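You operate a simulated robot arm through the tools that you are given. There is no shell and no other tool. Be economical: measure what you need, move in short steps, check, and stop when the job is done.

You run a simulated robot arm. Do the job below in one go: nothing can be reset, and whatever is moved stays where it is left.

Task
Wipe the paint drip off the stuck shelf at level 6, load the yellow tray and close the cabinet.
Fine: use the folded brown cloth from the ledge of the cream cabinet and put it back; tray square in the middle of that shelf; shelf in, then the door shut; leave the other trays. What is to be rubbed or washed off counts as gone when no trace of it is left.

It is judged by the outcome, as a careful person would: the job done as asked, and still so three seconds after it is handed in. It fails if anything else is knocked over, pushed out of place, dropped, spilled or broken. Flat cloth is picked up by pressing the open fingertips on it (5 to 10 N) and closing them slowly along it; thin cloth reads only 2 to 8 mm in the jaws.

Robot
A 7-joint arm with a two-finger parallel gripper on a trunk, on a base that drives. Base frame: it is fixed to the floor where the robot stands at the start and does not move with it; the origin is under the middle of the robot, x ahead of it, y to its left, z up. Readings come in m, degrees, newtons and seconds.
With the tool pointing down near the work surface it reaches from about 0.1 to 0.8 m from the robot's upright axis, wherever it stands. Its first joint turns from -166.0 to 166.0 degrees. Places, roughly: blue lever of the turning stand [-1.3, 2.6, 0.7]; blue tray [0.25, 3.75, 0.75]; blue trolley [0.2, 3.8, 0.5]; brake lever of the trolley [-0.1, 4.1, 0.7]; cream cabinet [0.8, 0.5, 0.8]; deck of the lift table [-1.6, 0.8, 0.5]; door of the cream cabinet [0.3, 0.9, 0.9]; green tray [-1.5, 2, 1.25]; heat knob [0.6, 0.2, 1.1]; large tray [-1.5, 1.25, 1]; level 6 of the cream cabinet [0.5, 0.5, 1.1]; red tray [-1.5, 2, 1.25]; shelf five of the cream cabinet [0.9, 0.5, 0.9]; shelf four of the cream cabinet [0.9, 0.5, 0.6]; shelf six of the cream cabinet [0.5, 0.5, 1.1]; trolley bar [-0.1, 3.8, 0.6]. Payload 1.57 kg.
Tool frame: the origin (TCP) lies between the finger pads and is the grasp point; the fingertips stand 0.03 m ahead of it; z points along the fingers, y is the line along which they close. Largest opening 0.08 m; finger width 0.017, thickness 0.012; the body of the gripper, 0.04 by 0.082 m, starts 0.08 m behind the TCP.
Orientation is told as [roll, pitch, yaw] about the base's x, y, z axes, in that order, counted from this pose: with the fingers straight down and closing along the base's y, the tool's x points along the base's -x, its y along +y and its z along -z.

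Tools
- The arm moves only by the tool play_rows. Its argument "plan" is a list of rows, each an object (a shift or turn left out is 0, a gripper value left out holds the last) with "jaw": the closure, from 0 (fully open) to 1 (shut); "translation": the shift along the tool's x, y, z in m, a list of three; "delta_rot": the turn, a rotation vector about the tool's x, y, z in degrees, a list of three. In form: [{"jaw": jaw, "translation": [dx, dy, dz], "delta_rot": [ax, ay, az]}, ...]. A call has 1 to 10 rows; each row is the pose to reach, as a shift and turn from the pose commanded when the call began, along the tool's axes at that moment. A row lasts 0.2 s, in which the tool goes at most 0.05 m and 8.6 degrees; a call with a longer step from one row to the next is refused whole, and so is a gripper value outside its range. A pose out of reach is approached as far as the arm can. The call stops where the force on the tool passes 40 N (or 10 N more than at its start, if that is more) or the arm is blocked; 0.2 s more then pass. Each finger travels about 0.153 m/s and halts on what it meets, pressing with about 42 N; the grip force reading is that of the motor and also rises with nothing between the fingers. The clock runs only during rows and for 0.2 s after the last one: add rows that repeat a pose to give the fingers time. The reply holds the time, the measured pose of the TCP, the force on the tool along the base axes, the opening and the grip force, in the units named above and with some noise, with the torque about the TCP (base axes, N m) and any sound that the robot's microphone picked up.
- Cameras (640 x 400 px; columns grow to the right, rows downward): "scene" is now at [0.004, 0.2056, 1.3947]; the picture's right is [0.14, -0.99, 0.00], its down [-0.29, -0.04, -0.96] and it looks along [0.95, 0.13, -0.29] (base axes); focal length 214 px, centre (320, 200). "wrist" rides on the gripper at [0.072, -0.007, -0.122] in the tool frame; the picture's right is [0.09, 1.00, 0.00], its down [-0.84, 0.08, -0.54] and it looks along [-0.54, 0.05, 0.84] (tool axes); focal length 238 px, centre (320, 200).
- capture(camera): a new picture of that camera. The clock stands still meanwhile.
- steer(legs): drives the robot by 1 to 6 legs, each [ahead, left, turn to the left] in m, m and degrees, along the robot's own axes; the way and the turn of a leg run together, so that a leg with both is an arc; at most 1.5 m and 180 degrees a leg. The arm and the cameras ride along, it lands a little off, and it stops where it bumps. It gives what a move gives.
- pan_tilt(pan, tilt): turns the head with the scene camera to pan (to the left, within 143 degrees either way) and tilt (down, from -29 to 69), counted from straight ahead of the robot. It gives what a move gives.
- probe_pixels(camera, pixels): for up to 12 pixels [column, row] of the newest picture of that camera ("zoom" is the newest enlarged one), the place [x, y, z] in the base frame of the surface seen there, good to about 0.002 m, but the place of the scene camera against the robot may be out by one fixed shift of up to 0.018 m in any direction. The clock stands still meanwhile.
- enlarge(camera, box): a new picture of the part [left, top, right, bottom] of that camera's present view, enlarged. The clock stands still meanwhile.
- job_done(): hands the job in; it is judged then, once.

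Keep the steps short. Do not move on a guess: measure, check each grasp and each placing, and mend mistakes. In all there are 80 turns and 48 pictures (those below and enlarged ones count). Leave the gripper open and the arm clear of the work at the hand-in unless told otherwise, and finish with a single line.

The tools are called as name(argument=value, ...) on one line, values as JSON. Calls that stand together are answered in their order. play_rows: Moves the arm, as the interface text tells. Its arguments: {"type":"object","properties":{"plan":{"type":"array"}},"required":["plan"]} The other tools are called the same way: steer (legs) drives the base; pan_tilt (pan, tilt) turns the head that bears the scene camera; capture (camera) takes a picture; probe_pixels (camera, pixels) gives the place of the surface under pixels of a picture; enlarge (camera, box) takes an enlarged picture of a part of a camera's view; job_done () hands the job in.

At the start:

```text
clock: 0.0
ee_pos: [0.4795, 0.2563, 1.4026]
ee_rot: [0.0, 0.0, -0.1]
ft_force: [-0.4, -0.1, -0.2]
ft_torque: [0.03, -0.03, -0.01]
opening: 0.08
finger_force: 0.1
robot x, y, heading: [0.0001, -0.0, 0.0]
head pan, tilt: [7.9, 17.1]
```

scene: 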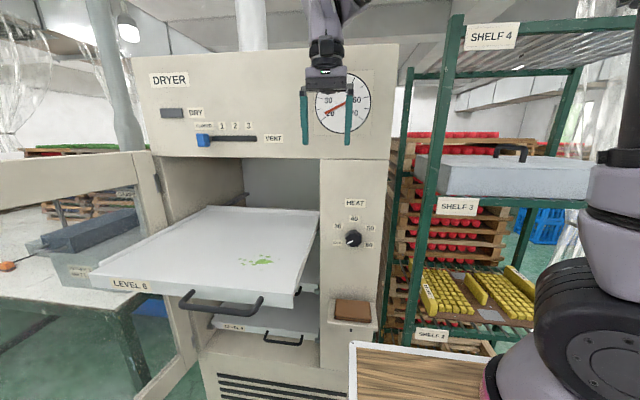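
wrist: 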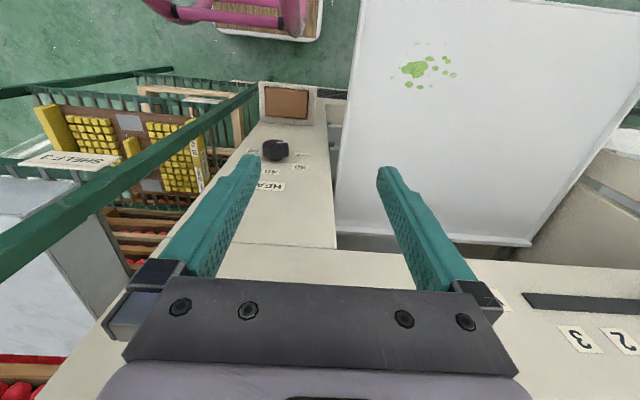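

The dryer's level 6 shelf stands out, with a green drip at about (258,260), and the brown cloth lies on the ledge at (352,310). I'll measure these points first.

probe_pixels(camera="scene", pixels=[[258, 260], [240, 262], [270, 257], [352, 308], [335, 318], [370, 320], [95, 272], [292, 300], [205, 208], [318, 213], [353, 239], [222, 305]])

enlarge(camera="scene", box=[80, 180, 400, 380])

probe_pixels(camera="wrist", pixels=[[413, 68], [393, 78], [448, 60], [430, 44], [452, 75], [418, 86], [287, 103], [267, 90], [308, 90], [305, 118], [268, 117], [530, 240]])

```text
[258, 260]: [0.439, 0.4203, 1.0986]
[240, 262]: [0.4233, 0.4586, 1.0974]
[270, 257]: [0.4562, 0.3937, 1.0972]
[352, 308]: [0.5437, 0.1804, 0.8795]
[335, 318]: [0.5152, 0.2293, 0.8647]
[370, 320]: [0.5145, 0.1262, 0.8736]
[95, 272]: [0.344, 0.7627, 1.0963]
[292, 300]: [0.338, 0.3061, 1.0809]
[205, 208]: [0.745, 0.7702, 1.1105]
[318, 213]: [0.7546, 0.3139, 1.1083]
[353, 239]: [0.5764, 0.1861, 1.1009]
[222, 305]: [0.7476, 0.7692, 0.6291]
```

```text
2.00 times, centred on (240, 280) of scene
```

zoom: 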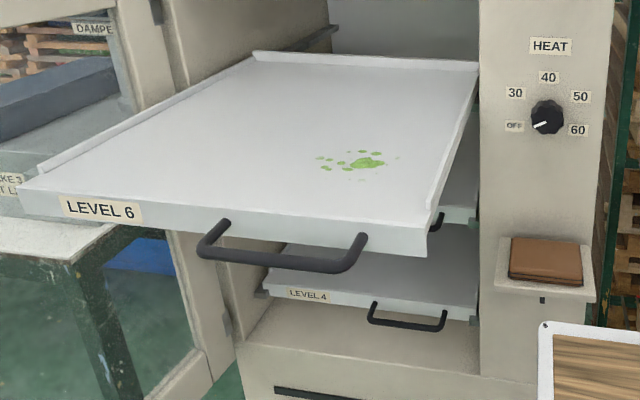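

```text
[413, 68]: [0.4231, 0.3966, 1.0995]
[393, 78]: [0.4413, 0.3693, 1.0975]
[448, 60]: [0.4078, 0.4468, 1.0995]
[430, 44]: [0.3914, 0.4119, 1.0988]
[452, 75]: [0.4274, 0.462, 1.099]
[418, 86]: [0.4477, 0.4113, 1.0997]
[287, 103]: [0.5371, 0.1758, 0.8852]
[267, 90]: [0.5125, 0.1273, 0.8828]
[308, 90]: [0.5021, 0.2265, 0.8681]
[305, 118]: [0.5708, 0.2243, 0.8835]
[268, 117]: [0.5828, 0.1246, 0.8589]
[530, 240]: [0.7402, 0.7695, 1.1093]
```

Next, find the yellow tray. I'll look to the left.

pan_tilt(pan=65, tilt=20)

capture(camera="scene")

pan_tilt(pan=140, tilt=20)

capture(camera="scene")

pan_tilt(pan=-70, tilt=25)

capture(camera="scene")

```text
clock: 1.3
ee_pos: [0.4804, 0.2567, 1.4027]
ee_rot: [-0.2, 0.0, 0.0]
ft_force: [0.3, 0.3, 0.1]
ft_torque: [0.03, 0.01, -0.02]
opening: 0.0799
finger_force: 0.1
robot x, y, heading: [-0.0023, -0.0, 0.0]
head pan, tilt: [65.0, 20.0]
```

```text
44 pictures are left
```

scene: 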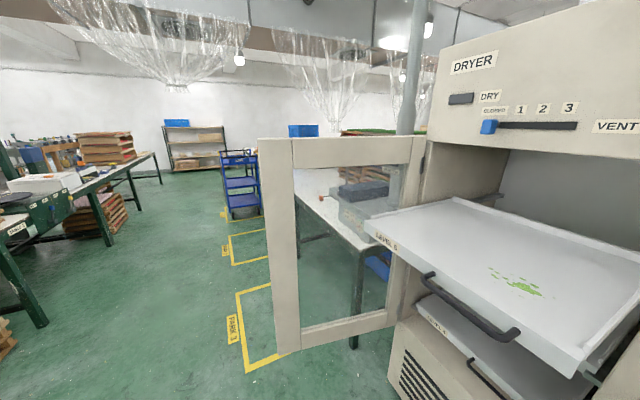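

```text
clock: 2.7
ee_pos: [0.4803, 0.2567, 1.4029]
ee_rot: [0.1, 0.0, 0.0]
ft_force: [0.3, -0.8, 1.0]
ft_torque: [0.01, 0.01, -0.02]
opening: 0.0798
finger_force: 0.0
robot x, y, heading: [-0.0011, -0.0019, 0.2]
head pan, tilt: [140.0, 20.0]
```

```text
43 pictures are left
```

scene: 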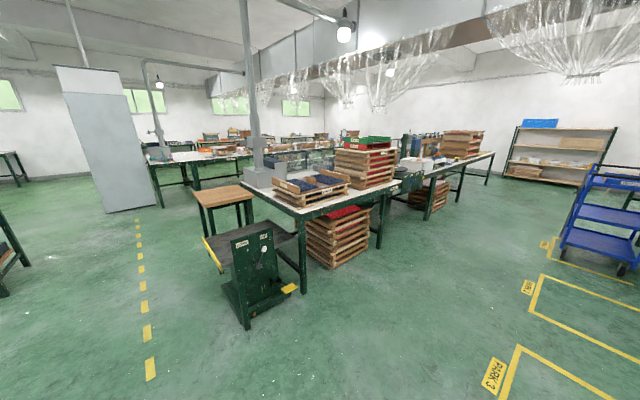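

```text
clock: 5.8
ee_pos: [0.4793, 0.2566, 1.4033]
ee_rot: [0.0, -0.1, -0.1]
ft_force: [-0.4, -0.9, -0.3]
ft_torque: [0.01, -0.01, 0.01]
opening: 0.0801
finger_force: 0.1
robot x, y, heading: [-0.0011, 0.0042, -0.1]
head pan, tilt: [-70.0, 25.0]
```

```text
42 pictures are left
```

scene: 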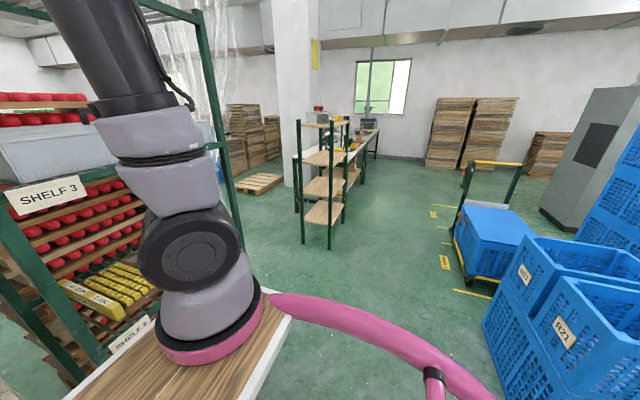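

No obvious yellow tray yet. The green and red stack on the bench may hold more, and there are yellow things on the rack. I'll enlarge both.

enlarge(camera="scene", box=[0, 60, 320, 360])

pan_tilt(pan=140, tilt=20)

enlarge(camera="scene", box=[190, 110, 430, 260])

pan_tilt(pan=100, tilt=20)

enlarge(camera="scene", box=[0, 110, 320, 310])

```text
1.33 times, centred on (160, 210) of scene
```

zoom: 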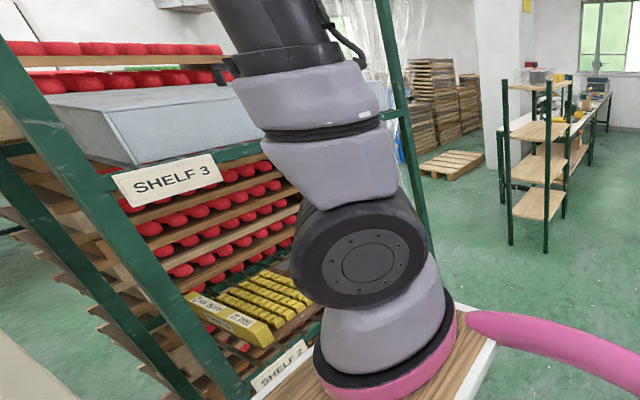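

```text
clock: 8.8
ee_pos: [0.4792, 0.2561, 1.4033]
ee_rot: [0.0, 0.0, 0.1]
ft_force: [-0.3, 0.0, 0.8]
ft_torque: [-0.02, -0.06, 0.01]
opening: 0.0801
finger_force: 0.0
robot x, y, heading: [0.0016, -0.0003, -0.0]
head pan, tilt: [140.0, 20.0]
```

```text
2.67 times, centred on (310, 185) of scene
```

zoom: 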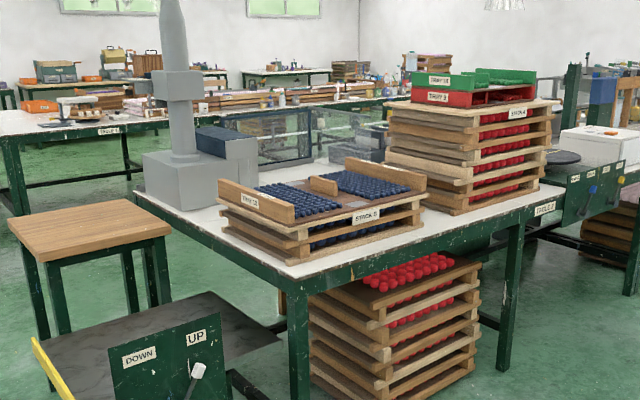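

```text
clock: 9.9
ee_pos: [0.4804, 0.2563, 1.402]
ee_rot: [0.1, 0.0, 0.1]
ft_force: [0.7, -0.8, 0.0]
ft_torque: [-0.04, -0.01, 0.0]
opening: 0.08
finger_force: 0.0
robot x, y, heading: [-0.0006, -0.0028, 0.1]
head pan, tilt: [100.0, 20.0]
```

```text
2.00 times, centred on (160, 210) of scene
```

zoom: 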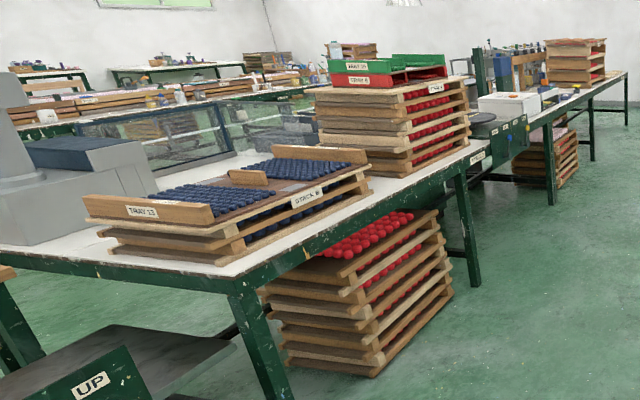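

The yellow tray is the yellow-ended one on the rack at shelf 2 of the green rack. I'll look at it closely.

pan_tilt(pan=-25, tilt=30)

enlarge(camera="scene", box=[120, 100, 440, 300])

```text
clock: 11.9
ee_pos: [0.4796, 0.2562, 1.4032]
ee_rot: [0.0, 0.0, 0.0]
ft_force: [-0.3, -0.1, 1.1]
ft_torque: [-0.01, 0.01, -0.04]
opening: 0.08
finger_force: 0.0
robot x, y, heading: [-0.0006, 0.0012, -0.3]
head pan, tilt: [-25.0, 30.0]
```

```text
2.00 times, centred on (280, 200) of scene
```

zoom: 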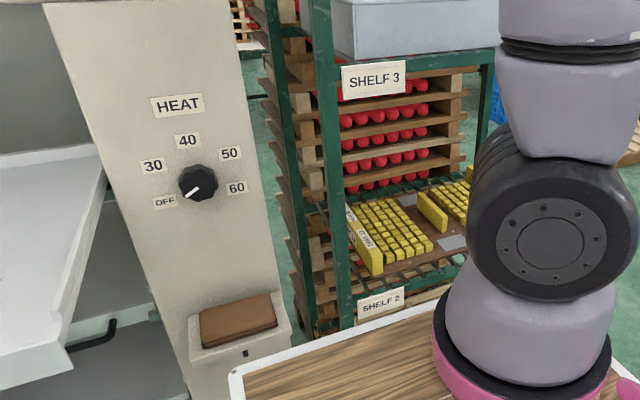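

probe_pixels(camera="zoom", pixels=[[348, 216], [378, 268], [375, 250], [423, 203], [440, 226], [395, 225], [468, 180], [453, 242], [400, 280], [380, 302], [365, 78], [456, 262]])

capture(camera="scene")

```text
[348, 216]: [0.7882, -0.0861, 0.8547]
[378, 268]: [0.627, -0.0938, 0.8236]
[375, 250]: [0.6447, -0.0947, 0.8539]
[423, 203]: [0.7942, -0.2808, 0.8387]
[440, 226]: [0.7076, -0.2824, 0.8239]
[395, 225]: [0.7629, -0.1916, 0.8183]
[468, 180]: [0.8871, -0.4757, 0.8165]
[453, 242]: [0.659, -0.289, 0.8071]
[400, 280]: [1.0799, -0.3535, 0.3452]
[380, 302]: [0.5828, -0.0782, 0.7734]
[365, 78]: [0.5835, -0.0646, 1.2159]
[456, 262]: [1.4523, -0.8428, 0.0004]
```

```text
37 pictures are left
```

scene: 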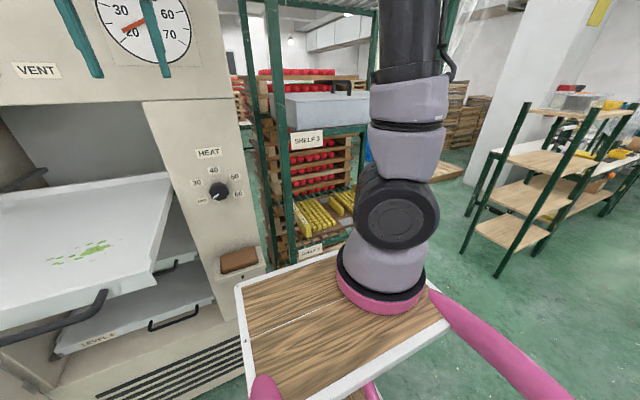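

Yellow tray is at x about 0.63–0.9, y -0.09 to -0.47, with a middle bar near (0.74,-0.28,0.84). First the wiping: take a close view of the cloth with the wrist camera.

enlarge(camera="wrist", box=[230, 60, 350, 135])

probe_pixels(camera="zoom", pixels=[[200, 160], [390, 170], [400, 295], [205, 285], [300, 225], [170, 160], [430, 160], [440, 290], [160, 290], [300, 320], [300, 145], [300, 125]])

```text
5.33 times, centred on (290, 98) of wrist
```

zoom: 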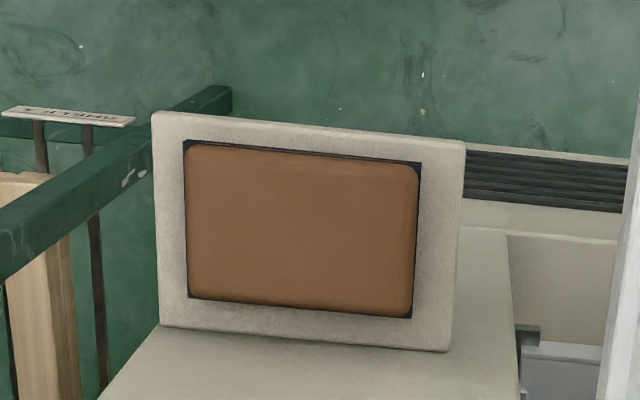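

```text
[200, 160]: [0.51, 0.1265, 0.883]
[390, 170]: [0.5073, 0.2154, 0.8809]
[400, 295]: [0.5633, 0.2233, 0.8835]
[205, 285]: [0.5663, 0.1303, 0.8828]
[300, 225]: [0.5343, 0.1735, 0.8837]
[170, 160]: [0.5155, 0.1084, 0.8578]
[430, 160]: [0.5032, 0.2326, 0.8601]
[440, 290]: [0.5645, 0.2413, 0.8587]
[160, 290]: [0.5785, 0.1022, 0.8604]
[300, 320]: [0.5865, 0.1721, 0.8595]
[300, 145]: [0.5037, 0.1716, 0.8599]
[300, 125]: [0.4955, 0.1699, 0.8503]
```

The cloth is a folded pad: x 0.505–0.568, y 0.12–0.226, z 0.859–0.883. I'll straddle its short side, so I measure the knob and panel for clearance.

enlarge(camera="wrist", box=[230, 90, 358, 250])

probe_pixels(camera="wrist", pixels=[[275, 140], [275, 150], [286, 152], [264, 152], [275, 165], [300, 170], [320, 200], [250, 150], [322, 150], [241, 182]])

```text
2.50 times, centred on (294, 170) of wrist
```

zoom: 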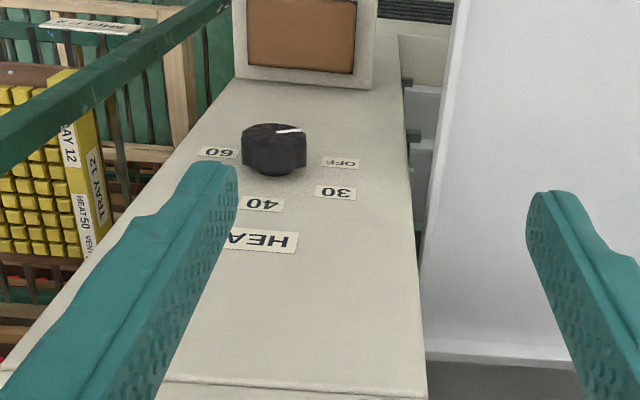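

```text
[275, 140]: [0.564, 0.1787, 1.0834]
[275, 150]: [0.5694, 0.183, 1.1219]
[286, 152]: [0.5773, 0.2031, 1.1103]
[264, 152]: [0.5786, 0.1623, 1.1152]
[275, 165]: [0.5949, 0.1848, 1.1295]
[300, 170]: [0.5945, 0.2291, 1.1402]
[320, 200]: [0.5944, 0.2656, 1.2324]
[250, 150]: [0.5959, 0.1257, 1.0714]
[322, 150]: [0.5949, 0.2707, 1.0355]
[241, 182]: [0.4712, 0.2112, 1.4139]
```

Panel face is at x 0.595 and the knob front at 0.564 (y 0.163–0.203), so I'll grip the pad near y 0.145 with a slight lean. First I yaw the tool +90° and slide towards -y, staying high.

play_rows(plan=[{"jaw": 0.1, "translation": [0, -0.015, 0], "delta_rot": [0, 0, -8.5]}, {"translation": [0, -0.03, 0], "delta_rot": [0, 0, -17]}, {"translation": [0, -0.05, 0], "delta_rot": [0, 0, -25.5]}, {"translation": [0, -0.07, 0], "delta_rot": [0, 0, -34]}, {"translation": [0, -0.09, 0], "delta_rot": [0, 0, -42.5]}, {"translation": [0, -0.11, 0], "delta_rot": [0, 0, -51]}, {"translation": [0, -0.12, 0], "delta_rot": [0, 0, -59.5]}, {"translation": [0, -0.13, 0], "delta_rot": [0, 0, -68]}, {"translation": [0, -0.14, 0], "delta_rot": [0, 0, -76.5]}, {"translation": [0, -0.14, 0], "delta_rot": [0, 0, -85]}])

```text
clock: 14.1
ee_pos: [0.4813, 0.1164, 1.4034]
ee_rot: [0.0, 0.0, 85.1]
ft_force: [1.0, 0.1, -0.5]
ft_torque: [0.01, 0.0, -0.01]
opening: 0.0721
finger_force: 0.0
robot x, y, heading: [-0.0009, 0.0034, -0.1]
head pan, tilt: [-25.0, 30.0]
```

play_rows(plan=[{"delta_rot": [0, 0, -5]}, {"translation": [0, 0, 0.04], "delta_rot": [0, -6, -5]}, {"translation": [0, 0, 0.08], "delta_rot": [0, -12, -5]}, {"translation": [0, 0, 0.12], "delta_rot": [0, -12, -5]}, {"translation": [0, 0, 0.16], "delta_rot": [0, -12, -5]}, {"translation": [0, 0, 0.2], "delta_rot": [0, -12, -5]}, {"translation": [0, 0, 0.24], "delta_rot": [0, -12, -5]}])

capture(camera="wrist")

```text
clock: 15.7
ee_pos: [0.4788, 0.1162, 1.1623]
ee_rot: [-0.6, -12.0, 90.1]
ft_force: [-0.2, 0.0, 0.1]
ft_torque: [0.0, -0.06, 0.0]
opening: 0.0719
finger_force: 0.0
robot x, y, heading: [0.0029, 0.0024, 0.2]
head pan, tilt: [-25.0, 30.0]
```

```text
34 pictures are left
```

wrist: 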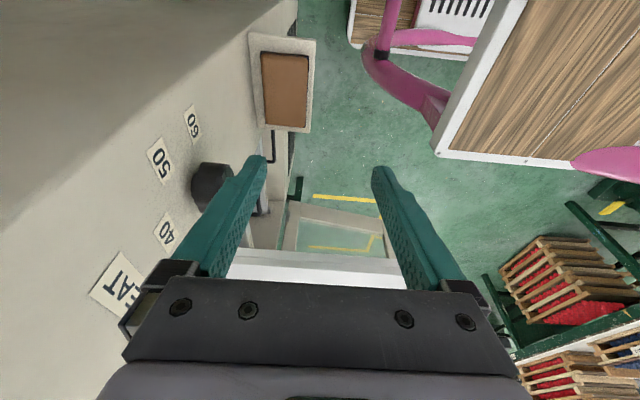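

The lean is right. I'll measure the pad from here (pixels 262–310, 52–127).

probe_pixels(camera="wrist", pixels=[[285, 88], [266, 58], [304, 58], [264, 90], [306, 90], [268, 120], [302, 125], [309, 90], [313, 90], [285, 130], [257, 90], [285, 55]])

```text
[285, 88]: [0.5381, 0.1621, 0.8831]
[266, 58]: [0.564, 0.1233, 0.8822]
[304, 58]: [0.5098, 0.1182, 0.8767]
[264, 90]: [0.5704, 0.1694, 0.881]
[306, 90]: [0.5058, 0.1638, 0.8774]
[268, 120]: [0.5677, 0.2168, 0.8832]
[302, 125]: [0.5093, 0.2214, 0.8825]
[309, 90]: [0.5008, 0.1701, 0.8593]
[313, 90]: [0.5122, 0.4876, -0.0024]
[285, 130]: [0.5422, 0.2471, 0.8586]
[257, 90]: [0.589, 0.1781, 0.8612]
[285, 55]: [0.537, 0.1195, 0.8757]
```

Pad centre x is 0.538, width 0.066. I move over it and partly down, fingers still above the pad.

play_rows(plan=[{"jaw": 0.075, "translation": [0.01, -0.015, 0.04]}, {"translation": [0.02, -0.03, 0.08]}, {"translation": [0.03, -0.045, 0.12]}, {"translation": [0.0396, -0.059, 0.157]}, {"translation": [0.032, -0.059, 0.19]}, {"translation": [0.0219, -0.059, 0.222]}, {"translation": [0.0219, -0.059, 0.222]}])

capture(camera="wrist")

```text
clock: 17.3
ee_pos: [0.542, 0.142, 0.9413]
ee_rot: [-0.5, -12.1, 90.2]
ft_force: [0.1, 0.1, 0.3]
ft_torque: [-0.01, -0.02, -0.01]
opening: 0.0737
finger_force: 0.1
robot x, y, heading: [-0.0037, 0.0039, 0.4]
head pan, tilt: [-25.0, 30.0]
```

```text
33 pictures are left
```

wrist: 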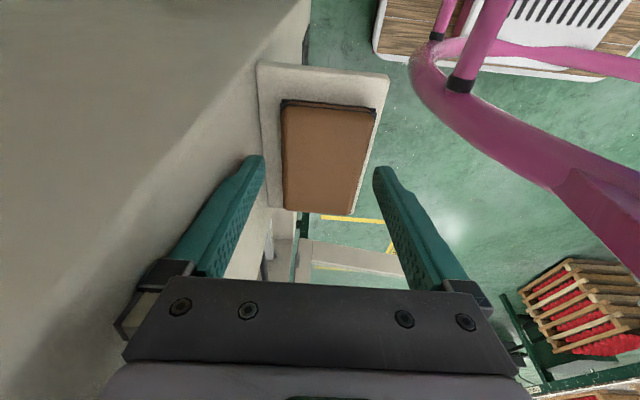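

The pad lies between the fingertips. I lower straight down with a 3 mm x correction and close slowly.

play_rows(plan=[{"translation": [0.004, 0.003, 0.02]}, {"translation": [0.0075, 0.003, 0.034]}, {"translation": [0.009, 0.003, 0.043]}, {"translation": [0.009, 0.003, 0.043]}])

```text
clock: 18.3
ee_pos: [0.5349, 0.1401, 0.9042]
ee_rot: [-1.4, -12.2, 90.2]
ft_force: [0.4, -0.3, -0.5]
ft_torque: [0.0, -0.03, 0.02]
opening: 0.0742
finger_force: 0.1
robot x, y, heading: [-0.0005, 0.001, 0.0]
head pan, tilt: [-25.0, 30.0]
```

play_rows(plan=[{"translation": [0.001, -0.002, 0.005]}, {"translation": [0.001, -0.002, 0.005], "jaw": 0.12}, {"translation": [0.001, -0.002, 0.005], "jaw": 0.16}, {"translation": [0.001, -0.002, 0.005], "jaw": 0.2}, {"translation": [0.001, -0.002, 0.005], "jaw": 0.25}, {"translation": [0.001, -0.002, 0.005], "jaw": 0.3}, {"translation": [0.001, -0.002, 0.005], "jaw": 0.4}, {"translation": [0.001, -0.002, 0.005], "jaw": 0.5}])

capture(camera="wrist")

```text
clock: 20.1
ee_pos: [0.5369, 0.1424, 0.9029]
ee_rot: [-1.9, -12.3, 90.3]
ft_force: [4.0, 0.0, 12.5]
ft_torque: [0.15, -0.16, -0.09]
opening: 0.0687
finger_force: 41.9
robot x, y, heading: [-0.0013, 0.0001, 0.2]
head pan, tilt: [-25.0, 30.0]
```

```text
32 pictures are left
```

wrist: 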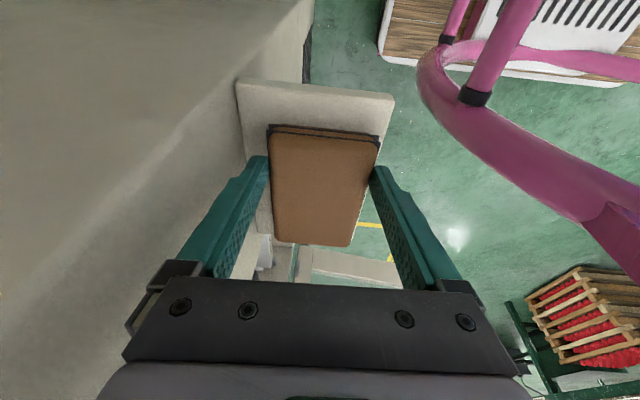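

It grips at 69 mm with 42 N. I lift 3 cm and check what came along.

play_rows(plan=[{"translation": [-0.002, 0, -0.01]}, {"translation": [-0.004, 0, -0.02]}, {"translation": [-0.006, 0, -0.03]}, {"translation": [-0.008, 0, -0.04]}])

capture(camera="wrist")

enlarge(camera="scene", box=[160, 180, 320, 280])

```text
clock: 21.1
ee_pos: [0.5408, 0.1421, 0.9334]
ee_rot: [-0.4, -12.0, 90.0]
ft_force: [0.1, -0.2, -0.3]
ft_torque: [-0.02, 0.03, -0.02]
opening: 0.0689
finger_force: 41.8
robot x, y, heading: [0.0002, -0.0029, -0.1]
head pan, tilt: [-25.0, 30.0]
```

```text
31 pictures are left
```

wrist: 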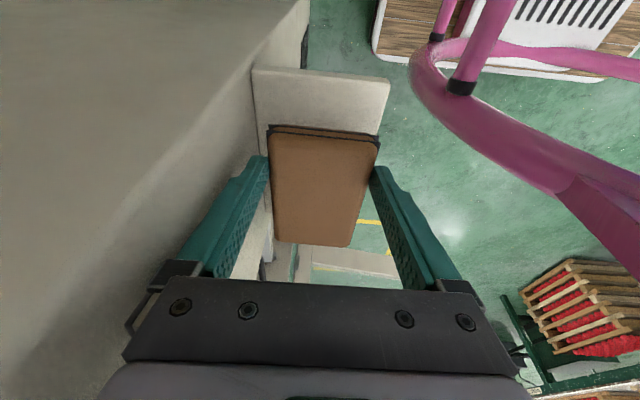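

```text
4.00 times, centred on (240, 230) of scene
```

zoom: 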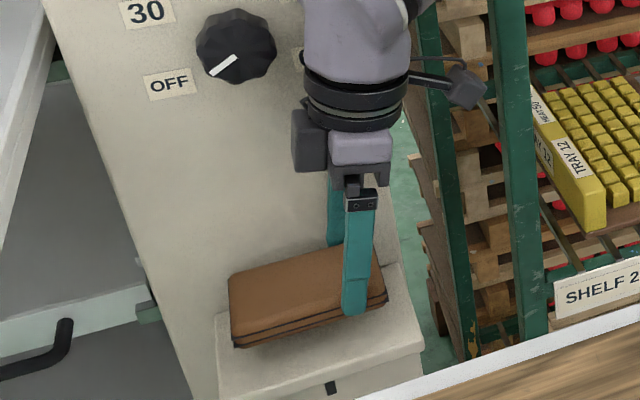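

The whole pad is held flat. I pull back from the panel (clear of the knob), then rise.

play_rows(plan=[{"translation": [0, 0.04, 0]}, {"translation": [0, 0.08, 0]}, {"translation": [0, 0.115, 0]}, {"translation": [-0.0086, 0.115, -0.0405]}, {"translation": [-0.0172, 0.115, -0.081]}, {"translation": [-0.0258, 0.115, -0.1215]}, {"translation": [-0.0345, 0.115, -0.162]}, {"translation": [-0.0431, 0.115, -0.2026]}, {"translation": [-0.0517, 0.115, -0.2431]}, {"translation": [-0.0603, 0.115, -0.2836]}])

pan_tilt(pan=15, tilt=35)

capture(camera="scene")

```text
clock: 23.3
ee_pos: [0.421, 0.1404, 1.2214]
ee_rot: [-0.5, -12.0, 90.2]
ft_force: [0.5, 0.6, -0.5]
ft_torque: [-0.04, 0.03, 0.01]
opening: 0.0689
finger_force: 41.8
out of reach, approached as far as the arm can: row 2, 3, 4, 5, 6, 7
robot x, y, heading: [0.0014, 0.0032, -0.3]
head pan, tilt: [-25.0, 30.0]
```

```text
clock: 24.4
ee_pos: [0.4229, 0.1416, 1.2218]
ee_rot: [-0.6, -12.0, 90.1]
ft_force: [-0.1, 1.0, -0.5]
ft_torque: [0.0, 0.0, -0.01]
opening: 0.069
finger_force: 42.1
robot x, y, heading: [0.0004, -0.0004, -0.1]
head pan, tilt: [15.0, 35.0]
```

```text
29 pictures are left
```

scene: 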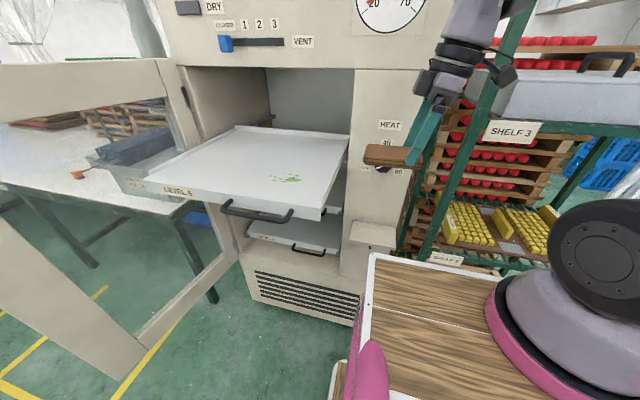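

enlarge(camera="scene", box=[240, 155, 336, 215])

probe_pixels(camera="zoom", pixels=[[185, 135], [390, 165], [270, 125], [300, 190], [320, 155], [360, 140], [215, 190], [420, 155]])

```text
6.67 times, centred on (288, 185) of scene
```

zoom: 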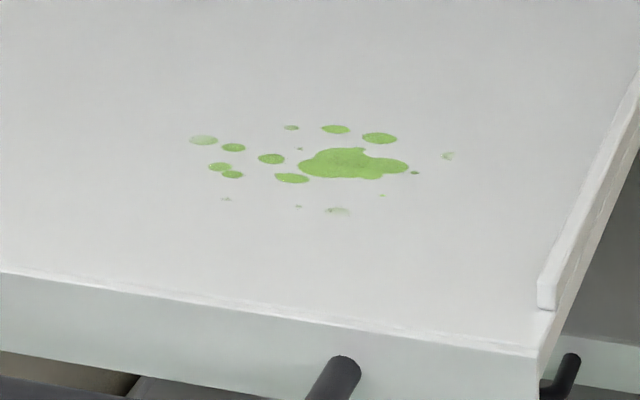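

```text
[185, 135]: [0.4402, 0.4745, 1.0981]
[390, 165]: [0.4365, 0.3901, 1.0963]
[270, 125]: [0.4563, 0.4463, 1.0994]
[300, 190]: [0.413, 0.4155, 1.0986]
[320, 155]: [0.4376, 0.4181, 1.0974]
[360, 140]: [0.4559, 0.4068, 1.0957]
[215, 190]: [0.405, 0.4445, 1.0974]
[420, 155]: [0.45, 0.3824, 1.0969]
```

Traces span about x 0.385–0.447, y 0.355–0.46 (wrist frame). I carry the pad over the shelf, 4 cm above it.

play_rows(plan=[{"translation": [-0.04, 0, 0.009]}, {"translation": [-0.08, 0, 0.017]}, {"translation": [-0.12, 0.002, 0.027]}, {"translation": [-0.16, 0.004, 0.037]}, {"translation": [-0.19, 0.006, 0.055]}, {"translation": [-0.207, 0.008, 0.0747]}, {"translation": [-0.207, 0.008, 0.0747]}])

capture(camera="scene")

```text
clock: 26.0
ee_pos: [0.416, 0.3591, 1.1905]
ee_rot: [-0.5, -12.1, 90.1]
ft_force: [0.7, -1.0, -1.1]
ft_torque: [0.02, 0.02, 0.0]
opening: 0.0687
finger_force: 42.0
robot x, y, heading: [0.002, -0.0033, -0.1]
head pan, tilt: [15.0, 35.0]
```

```text
27 pictures are left
```

scene: 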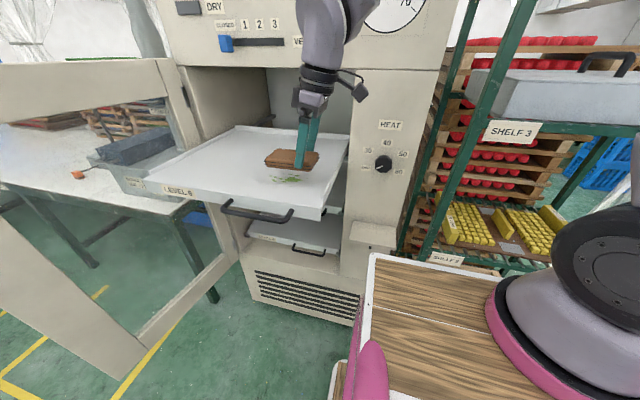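

The pad is above the drip. I lower to just about contact (expected TCP z about 1.143).

play_rows(plan=[{"translation": [0.0042, 0, 0.0196]}, {"translation": [0.0083, 0, 0.039]}, {"translation": [0.0096, 0, 0.045]}, {"translation": [0.01, 0, 0.047]}, {"translation": [0.0102, 0, 0.048]}])

```text
clock: 27.2
ee_pos: [0.4134, 0.3583, 1.1435]
ee_rot: [-0.6, -12.1, 90.1]
ft_force: [-1.1, -2.8, 7.8]
ft_torque: [0.66, -0.24, 0.04]
opening: 0.0687
finger_force: 42.3
robot x, y, heading: [0.0019, 0.0015, -0.2]
head pan, tilt: [15.0, 35.0]
```

Contact at 8 N. I rub back and forth along x.

play_rows(plan=[{"translation": [0.0002, 0.025, 0.001]}, {"translation": [0.0002, 0.045, 0.001]}, {"translation": [0.0002, 0.015, 0.001]}, {"translation": [0.0002, -0.015, 0.001]}, {"translation": [0.0002, -0.045, 0.001]}, {"translation": [0.0002, -0.015, 0.001]}, {"translation": [0.0002, 0.015, 0.001]}, {"translation": [0.0002, 0.045, 0.001]}, {"translation": [0.0002, 0.015, 0.001]}, {"translation": [0.0002, -0.045, 0.001]}])

```text
refused: row 10 steps farther than a row can; nothing moved
```

play_rows(plan=[{"translation": [0.0002, 0.025, 0.001]}, {"translation": [0.0002, 0.045, 0.001]}, {"translation": [0.0002, 0.015, 0.001]}, {"translation": [0.0002, -0.015, 0.001]}, {"translation": [0.0002, -0.045, 0.001]}, {"translation": [0.0002, -0.015, 0.001]}, {"translation": [0.0002, 0.015, 0.001]}, {"translation": [0.0002, 0.045, 0.001]}, {"translation": [0.0002, 0.02, 0.001]}, {"translation": [0.0002, -0.01, 0.001]}])

```text
clock: 28.8
ee_pos: [0.4126, 0.3591, 1.142]
ee_rot: [-0.8, -12.2, 89.9]
ft_force: [0.6, -1.0, 5.9]
ft_torque: [-0.17, 0.16, 0.0]
opening: 0.0687
finger_force: 42.1
robot x, y, heading: [0.001, -0.001, 0.0]
head pan, tilt: [15.0, 35.0]
stopped in row 7: the force on the tool passed its limit at 43 N (the readings are from after the stop); the commanded pose is now the measured one
```

A force spike stopped it; now 6 N. I'll ease up and rub in slower steps.

play_rows(plan=[{"translation": [0, 0.015, -0.0005]}, {"translation": [0, 0.03, -0.0005]}, {"translation": [0, 0.045, -0.0005]}, {"translation": [0, 0.03, -0.0005]}, {"translation": [0, 0.015, -0.0005]}, {"translation": [0, 0, -0.0005]}, {"translation": [0, -0.015, -0.0005]}, {"translation": [0, -0.03, -0.0005]}, {"translation": [0, -0.045, -0.0005]}])

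capture(camera="scene")

```text
clock: 30.8
ee_pos: [0.4575, 0.3585, 1.143]
ee_rot: [-0.8, -12.0, 89.9]
ft_force: [-0.2, -0.3, -1.0]
ft_torque: [-0.01, 0.03, 0.02]
opening: 0.0689
finger_force: 42.0
robot x, y, heading: [-0.0047, -0.004, -0.2]
head pan, tilt: [15.0, 35.0]
```

```text
26 pictures are left
```

scene: 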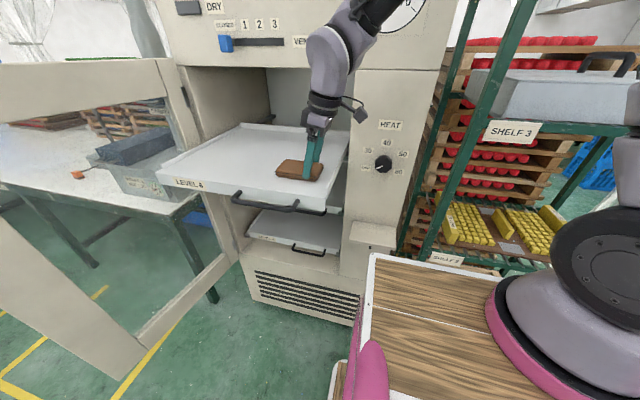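

The shelf slid in a bit during the stroke. I lift up 6 cm, move aside and look at the drip.

play_rows(plan=[{"translation": [-0.008, 0, -0.039]}, {"translation": [0.03, 0.0, -0.05]}, {"translation": [0.07, 0.0, -0.058]}, {"translation": [0.11, 0.0, -0.066]}])

enlarge(camera="scene", box=[150, 110, 374, 250])

probe_pixels(camera="zoom", pixels=[[20, 190], [515, 270], [300, 180], [350, 180], [400, 180], [510, 80], [240, 40], [235, 248], [545, 115], [510, 190]])

```text
clock: 31.8
ee_pos: [0.4557, 0.2391, 1.184]
ee_rot: [-0.7, -12.2, 90.1]
ft_force: [-0.6, 0.9, 0.0]
ft_torque: [-0.03, 0.04, 0.02]
opening: 0.0689
finger_force: 42.3
robot x, y, heading: [-0.0004, -0.0004, 0.1]
head pan, tilt: [15.0, 35.0]
```

```text
2.86 times, centred on (262, 180) of scene
```

zoom: 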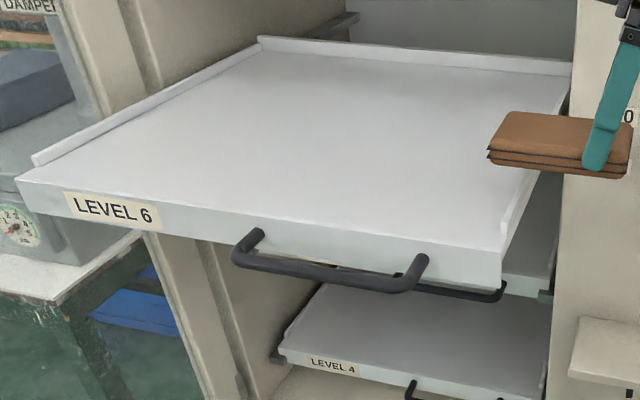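

```text
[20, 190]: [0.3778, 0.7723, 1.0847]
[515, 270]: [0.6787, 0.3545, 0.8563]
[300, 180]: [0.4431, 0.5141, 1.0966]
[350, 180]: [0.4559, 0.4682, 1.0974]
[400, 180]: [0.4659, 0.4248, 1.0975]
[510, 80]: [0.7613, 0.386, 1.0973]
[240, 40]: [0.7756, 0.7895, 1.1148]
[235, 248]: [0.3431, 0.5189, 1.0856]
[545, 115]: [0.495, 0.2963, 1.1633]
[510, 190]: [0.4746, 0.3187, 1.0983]
```

The drip looks gone; I enlarge to check for faint traces.

enlarge(camera="scene", box=[230, 140, 326, 200])

```text
6.67 times, centred on (278, 170) of scene
```

zoom: 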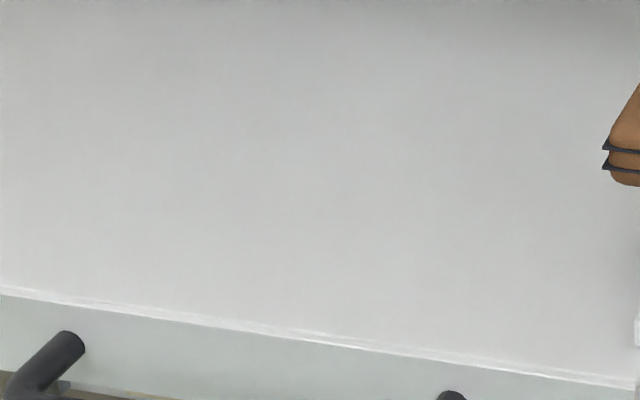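

No trace is left. Now return the cloth: move in front of the ledge and down.

play_rows(plan=[{"translation": [0.04, -0.002, -0.0085]}, {"translation": [0.08, -0.005, -0.017]}, {"translation": [0.0949, -0.005, -0.0202]}, {"translation": [0.1032, -0.005, 0.0189]}, {"translation": [0.1115, -0.005, 0.058]}, {"translation": [0.1198, -0.005, 0.0971]}, {"translation": [0.1281, -0.005, 0.1363]}, {"translation": [0.1365, -0.005, 0.1754]}, {"translation": [0.1448, -0.005, 0.2145]}])

capture(camera="wrist")

```text
clock: 33.8
ee_pos: [0.4714, 0.1454, 0.9429]
ee_rot: [-0.8, -12.1, 90.0]
ft_force: [-0.6, -0.8, 0.1]
ft_torque: [-0.01, -0.02, 0.01]
opening: 0.0687
finger_force: 42.4
out of reach, approached as far as the arm can: row 7, 8, 9
robot x, y, heading: [0.0023, 0.0015, 0.1]
head pan, tilt: [15.0, 35.0]
```

```text
23 pictures are left
```

wrist: 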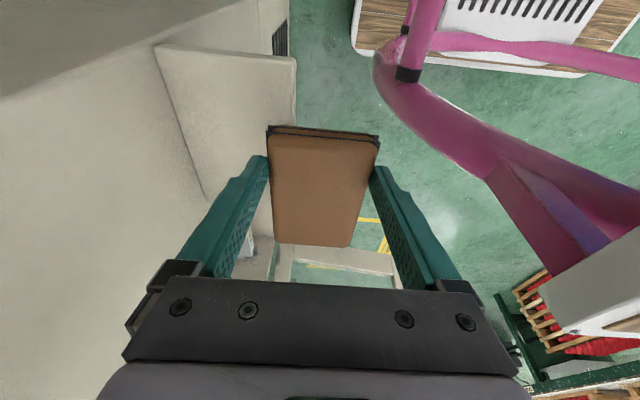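

The pad sits unchanged in the grip. I move in over the ledge at the same height.

play_rows(plan=[{"translation": [0.001, -0.033, 0]}, {"translation": [0.003, -0.066, 0]}, {"translation": [0.003, -0.066, 0]}])

```text
clock: 34.6
ee_pos: [0.5373, 0.1436, 0.9415]
ee_rot: [-0.8, -12.1, 90.1]
ft_force: [-0.1, 0.1, -0.8]
ft_torque: [-0.02, 0.01, 0.0]
opening: 0.0688
finger_force: 41.6
robot x, y, heading: [0.0023, 0.001, -0.0]
head pan, tilt: [15.0, 35.0]
```

Over the ledge at the recorded x and y. I lower to z 0.904.

play_rows(plan=[{"translation": [0.004, 0, 0.019]}, {"translation": [0.0065, 0, 0.031]}, {"translation": [0.0078, 0, 0.0365]}, {"translation": [0.0078, 0, 0.0375]}])

```text
clock: 35.6
ee_pos: [0.5359, 0.1432, 0.9082]
ee_rot: [-1.2, -12.2, 90.0]
ft_force: [0.0, 1.0, -0.5]
ft_torque: [0.0, 0.03, 0.02]
opening: 0.0689
finger_force: 42.1
robot x, y, heading: [-0.0004, 0.0014, -0.0]
head pan, tilt: [15.0, 35.0]
```

play_rows(plan=[{"translation": [0.0004, 0, 0.003]}, {"translation": [0.001, 0, 0.005]}, {"translation": [0.001, 0, 0.005]}])

```text
clock: 36.4
ee_pos: [0.5345, 0.1428, 0.905]
ee_rot: [-1.5, -12.3, 90.1]
ft_force: [0.5, 0.0, -0.3]
ft_torque: [-0.04, -0.05, -0.04]
opening: 0.0689
finger_force: 42.0
robot x, y, heading: [-0.0027, 0.0006, 0.2]
head pan, tilt: [15.0, 35.0]
```

play_rows(plan=[{"translation": [0.0004, -0.002, 0.002]}, {"translation": [0.001, -0.002, 0.004]}, {"translation": [0.001, -0.002, 0.004]}])

```text
clock: 37.2
ee_pos: [0.5381, 0.1435, 0.9034]
ee_rot: [-1.8, -12.5, 90.1]
ft_force: [0.7, -0.5, -0.7]
ft_torque: [-0.02, -0.02, 0.02]
opening: 0.069
finger_force: 41.9
robot x, y, heading: [-0.0005, -0.0027, 0.1]
head pan, tilt: [15.0, 35.0]
```

play_rows(plan=[{"translation": [0.0006, 0, 0.003]}, {"translation": [0.001, 0, 0.005]}, {"translation": [0.001, 0, 0.005]}])

enlarge(camera="scene", box=[300, 180, 428, 260])

```text
clock: 38.0
ee_pos: [0.537, 0.1437, 0.9012]
ee_rot: [-2.1, -12.5, 90.3]
ft_force: [-0.6, 0.4, 34.5]
ft_torque: [-0.03, 0.83, -0.03]
opening: 0.0687
finger_force: 42.2
robot x, y, heading: [0.0021, 0.0022, 0.2]
head pan, tilt: [15.0, 35.0]
```

```text
5.00 times, centred on (364, 220) of scene
```

zoom: 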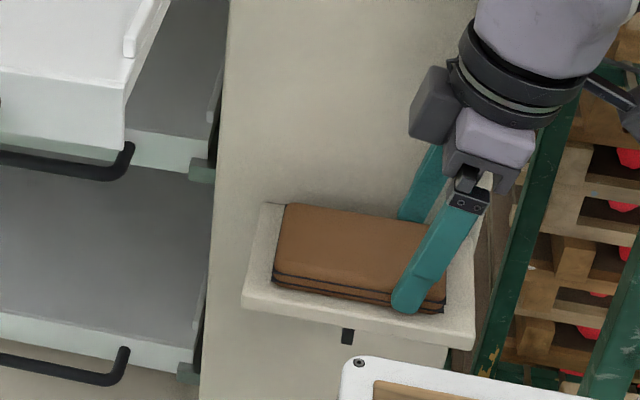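

The pad rests on the ledge (34 N). I ease off, open, and lift away.

play_rows(plan=[{"translation": [-0.0005, 0, -0.0025]}, {"translation": [-0.0005, 0, -0.0025], "jaw": 0.07}, {"translation": [-0.0005, 0, -0.0025], "jaw": 0.06}, {"translation": [-0.004, 0, -0.019]}, {"translation": [-0.01, 0, -0.045]}, {"translation": [-0.014, 0.04, -0.065]}, {"translation": [-0.018, 0.08, -0.085]}, {"translation": [-0.026, 0.08, -0.125]}, {"translation": [-0.034, 0.08, -0.165]}, {"translation": [-0.042, 0.08, -0.205]}])

enlarge(camera="scene", box=[300, 180, 428, 260])

```text
clock: 40.2
ee_pos: [0.4574, 0.141, 1.1026]
ee_rot: [-0.6, -12.1, 89.9]
ft_force: [0.7, 0.3, 0.1]
ft_torque: [-0.01, 0.08, 0.05]
opening: 0.0752
finger_force: 0.2
out of reach, approached as far as the arm can: row 7, 8
robot x, y, heading: [-0.0008, 0.0015, -0.0]
head pan, tilt: [15.0, 35.0]
```

```text
5.00 times, centred on (364, 220) of scene
```

zoom: 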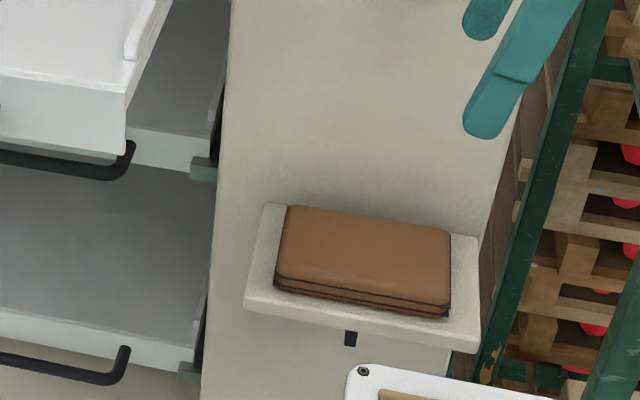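

The cloth is back squarely. Next the tray. I raise and straighten the tool, then look at the rack and my own base for clearance.

play_rows(plan=[{"jaw": 0, "translation": [-0.009, 0, -0.04], "delta_rot": [0, 6, 0]}, {"translation": [-0.018, 0, -0.08], "delta_rot": [0, 12, 0]}, {"translation": [-0.027, 0, -0.12], "delta_rot": [0, 12, 0]}, {"translation": [-0.036, 0, -0.16], "delta_rot": [0, 12, 0]}])

play_rows(plan=[{"delta_rot": [0, 0, 8.5]}, {"delta_rot": [0, 0, 17]}, {"delta_rot": [0, 0, 25.5]}, {"delta_rot": [0, 0, 34]}, {"delta_rot": [0, 0, 42.5]}, {"delta_rot": [0, 0, 51]}, {"delta_rot": [0, 0, 59.5]}, {"delta_rot": [0, 0, 68]}, {"delta_rot": [0, 0, 76.5]}, {"delta_rot": [0, 0, 85]}])

pan_tilt(pan=-30, tilt=35)

capture(camera="scene")

```text
clock: 41.2
ee_pos: [0.4561, 0.1433, 1.2662]
ee_rot: [-0.6, -0.2, 89.8]
ft_force: [0.5, 1.0, -0.1]
ft_torque: [-0.01, 0.04, -0.01]
opening: 0.0799
finger_force: 0.0
robot x, y, heading: [0.0009, 0.001, -0.0]
head pan, tilt: [15.0, 35.0]
```

```text
clock: 43.4
ee_pos: [0.4551, 0.1441, 1.2639]
ee_rot: [0.0, -0.8, 4.7]
ft_force: [0.5, 0.0, 0.0]
ft_torque: [0.0, -0.04, 0.0]
opening: 0.08
finger_force: 0.1
robot x, y, heading: [0.0001, 0.0011, 0.1]
head pan, tilt: [15.0, 35.0]
```

```text
clock: 44.5
ee_pos: [0.455, 0.1423, 1.2638]
ee_rot: [0.1, -0.9, 4.9]
ft_force: [-0.7, 0.0, -0.4]
ft_torque: [0.0, 0.0, -0.02]
opening: 0.0801
finger_force: 0.0
robot x, y, heading: [-0.0017, -0.0023, -0.2]
head pan, tilt: [-30.0, 35.0]
```

```text
20 pictures are left
```

scene: 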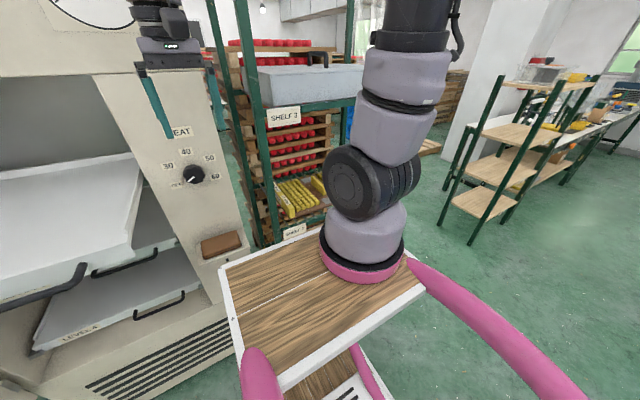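

probe_pixels(camera="scene", pixels=[[220, 270], [237, 318], [410, 262], [424, 290], [280, 388], [360, 280], [360, 240], [285, 231], [285, 118], [260, 200], [300, 95], [330, 100]])

```text
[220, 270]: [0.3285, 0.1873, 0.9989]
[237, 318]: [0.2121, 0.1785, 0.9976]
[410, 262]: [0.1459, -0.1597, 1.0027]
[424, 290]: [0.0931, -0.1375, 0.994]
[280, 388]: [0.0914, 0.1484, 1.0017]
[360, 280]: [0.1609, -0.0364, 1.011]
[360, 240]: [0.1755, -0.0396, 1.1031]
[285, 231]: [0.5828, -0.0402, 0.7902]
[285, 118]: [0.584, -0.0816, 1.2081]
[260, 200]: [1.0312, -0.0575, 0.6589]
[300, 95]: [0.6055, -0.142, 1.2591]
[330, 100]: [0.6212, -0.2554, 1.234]
```

The arm column stands near (0.2,-0.12); the tray bar is at y -0.28. I drive 0.16 m to the right to line up, and tilt the tool forward.

steer(legs=[[0, -0.16, 0]])

play_rows(plan=[{"translation": [0.02, 0, 0], "delta_rot": [0, -8, 4.8]}, {"translation": [0.04, 0, 0], "delta_rot": [0, -16, 4.8]}, {"translation": [0.05, 0.0, 0.02], "delta_rot": [0, -24, 4.8]}, {"translation": [0.05, -0.04, 0.04], "delta_rot": [0, -32, 4.8]}, {"translation": [0.05, -0.08, 0.06], "delta_rot": [0, -40, 4.8]}, {"translation": [0.05, -0.12, 0.08], "delta_rot": [0, -45, 4.8]}, {"translation": [0.05, -0.16, 0.1], "delta_rot": [0, -45, 4.8]}, {"translation": [0.05, -0.2, 0.12], "delta_rot": [0, -45, 4.8]}, {"translation": [0.05, -0.23, 0.13], "delta_rot": [0, -45, 4.8]}])

capture(camera="wrist")

```text
clock: 45.9
ee_pos: [0.4538, -0.0182, 1.2632]
ee_rot: [0.0, -0.8, 4.8]
ft_force: [0.6, 0.4, 0.0]
ft_torque: [0.01, 0.02, 0.0]
opening: 0.0801
finger_force: 0.0
robot x, y, heading: [-0.0009, -0.1632, -0.2]
head pan, tilt: [-30.0, 35.0]
```

```text
refused: row 1 steps farther than a row can; nothing moved
```

```text
19 pictures are left
```

wrist: 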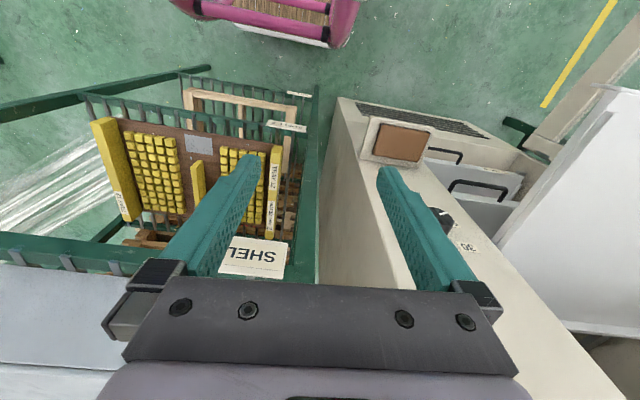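

A good view of the tray. I measure it.

enlarge(camera="wrist", box=[80, 80, 320, 250])

probe_pixels(camera="wrist", pixels=[[197, 166], [194, 165], [201, 165], [199, 200], [205, 200], [191, 185], [100, 125], [130, 215], [276, 150], [270, 235], [195, 143], [185, 130]])

```text
2.35 times, centred on (200, 165) of wrist
```

zoom: 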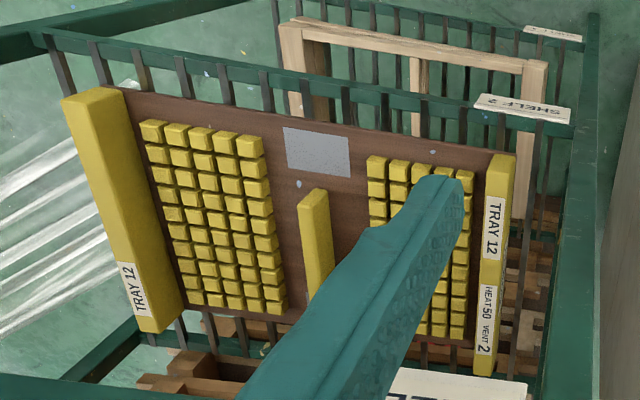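

```text
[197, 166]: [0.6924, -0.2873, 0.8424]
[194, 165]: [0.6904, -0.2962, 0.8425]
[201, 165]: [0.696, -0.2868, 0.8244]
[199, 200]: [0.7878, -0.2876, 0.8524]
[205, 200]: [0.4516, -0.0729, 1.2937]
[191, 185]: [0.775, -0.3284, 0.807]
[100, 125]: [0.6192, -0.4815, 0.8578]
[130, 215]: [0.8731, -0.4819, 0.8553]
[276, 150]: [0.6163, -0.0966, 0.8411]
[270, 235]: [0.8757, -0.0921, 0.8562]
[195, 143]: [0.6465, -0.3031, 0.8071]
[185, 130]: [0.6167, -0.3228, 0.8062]
```

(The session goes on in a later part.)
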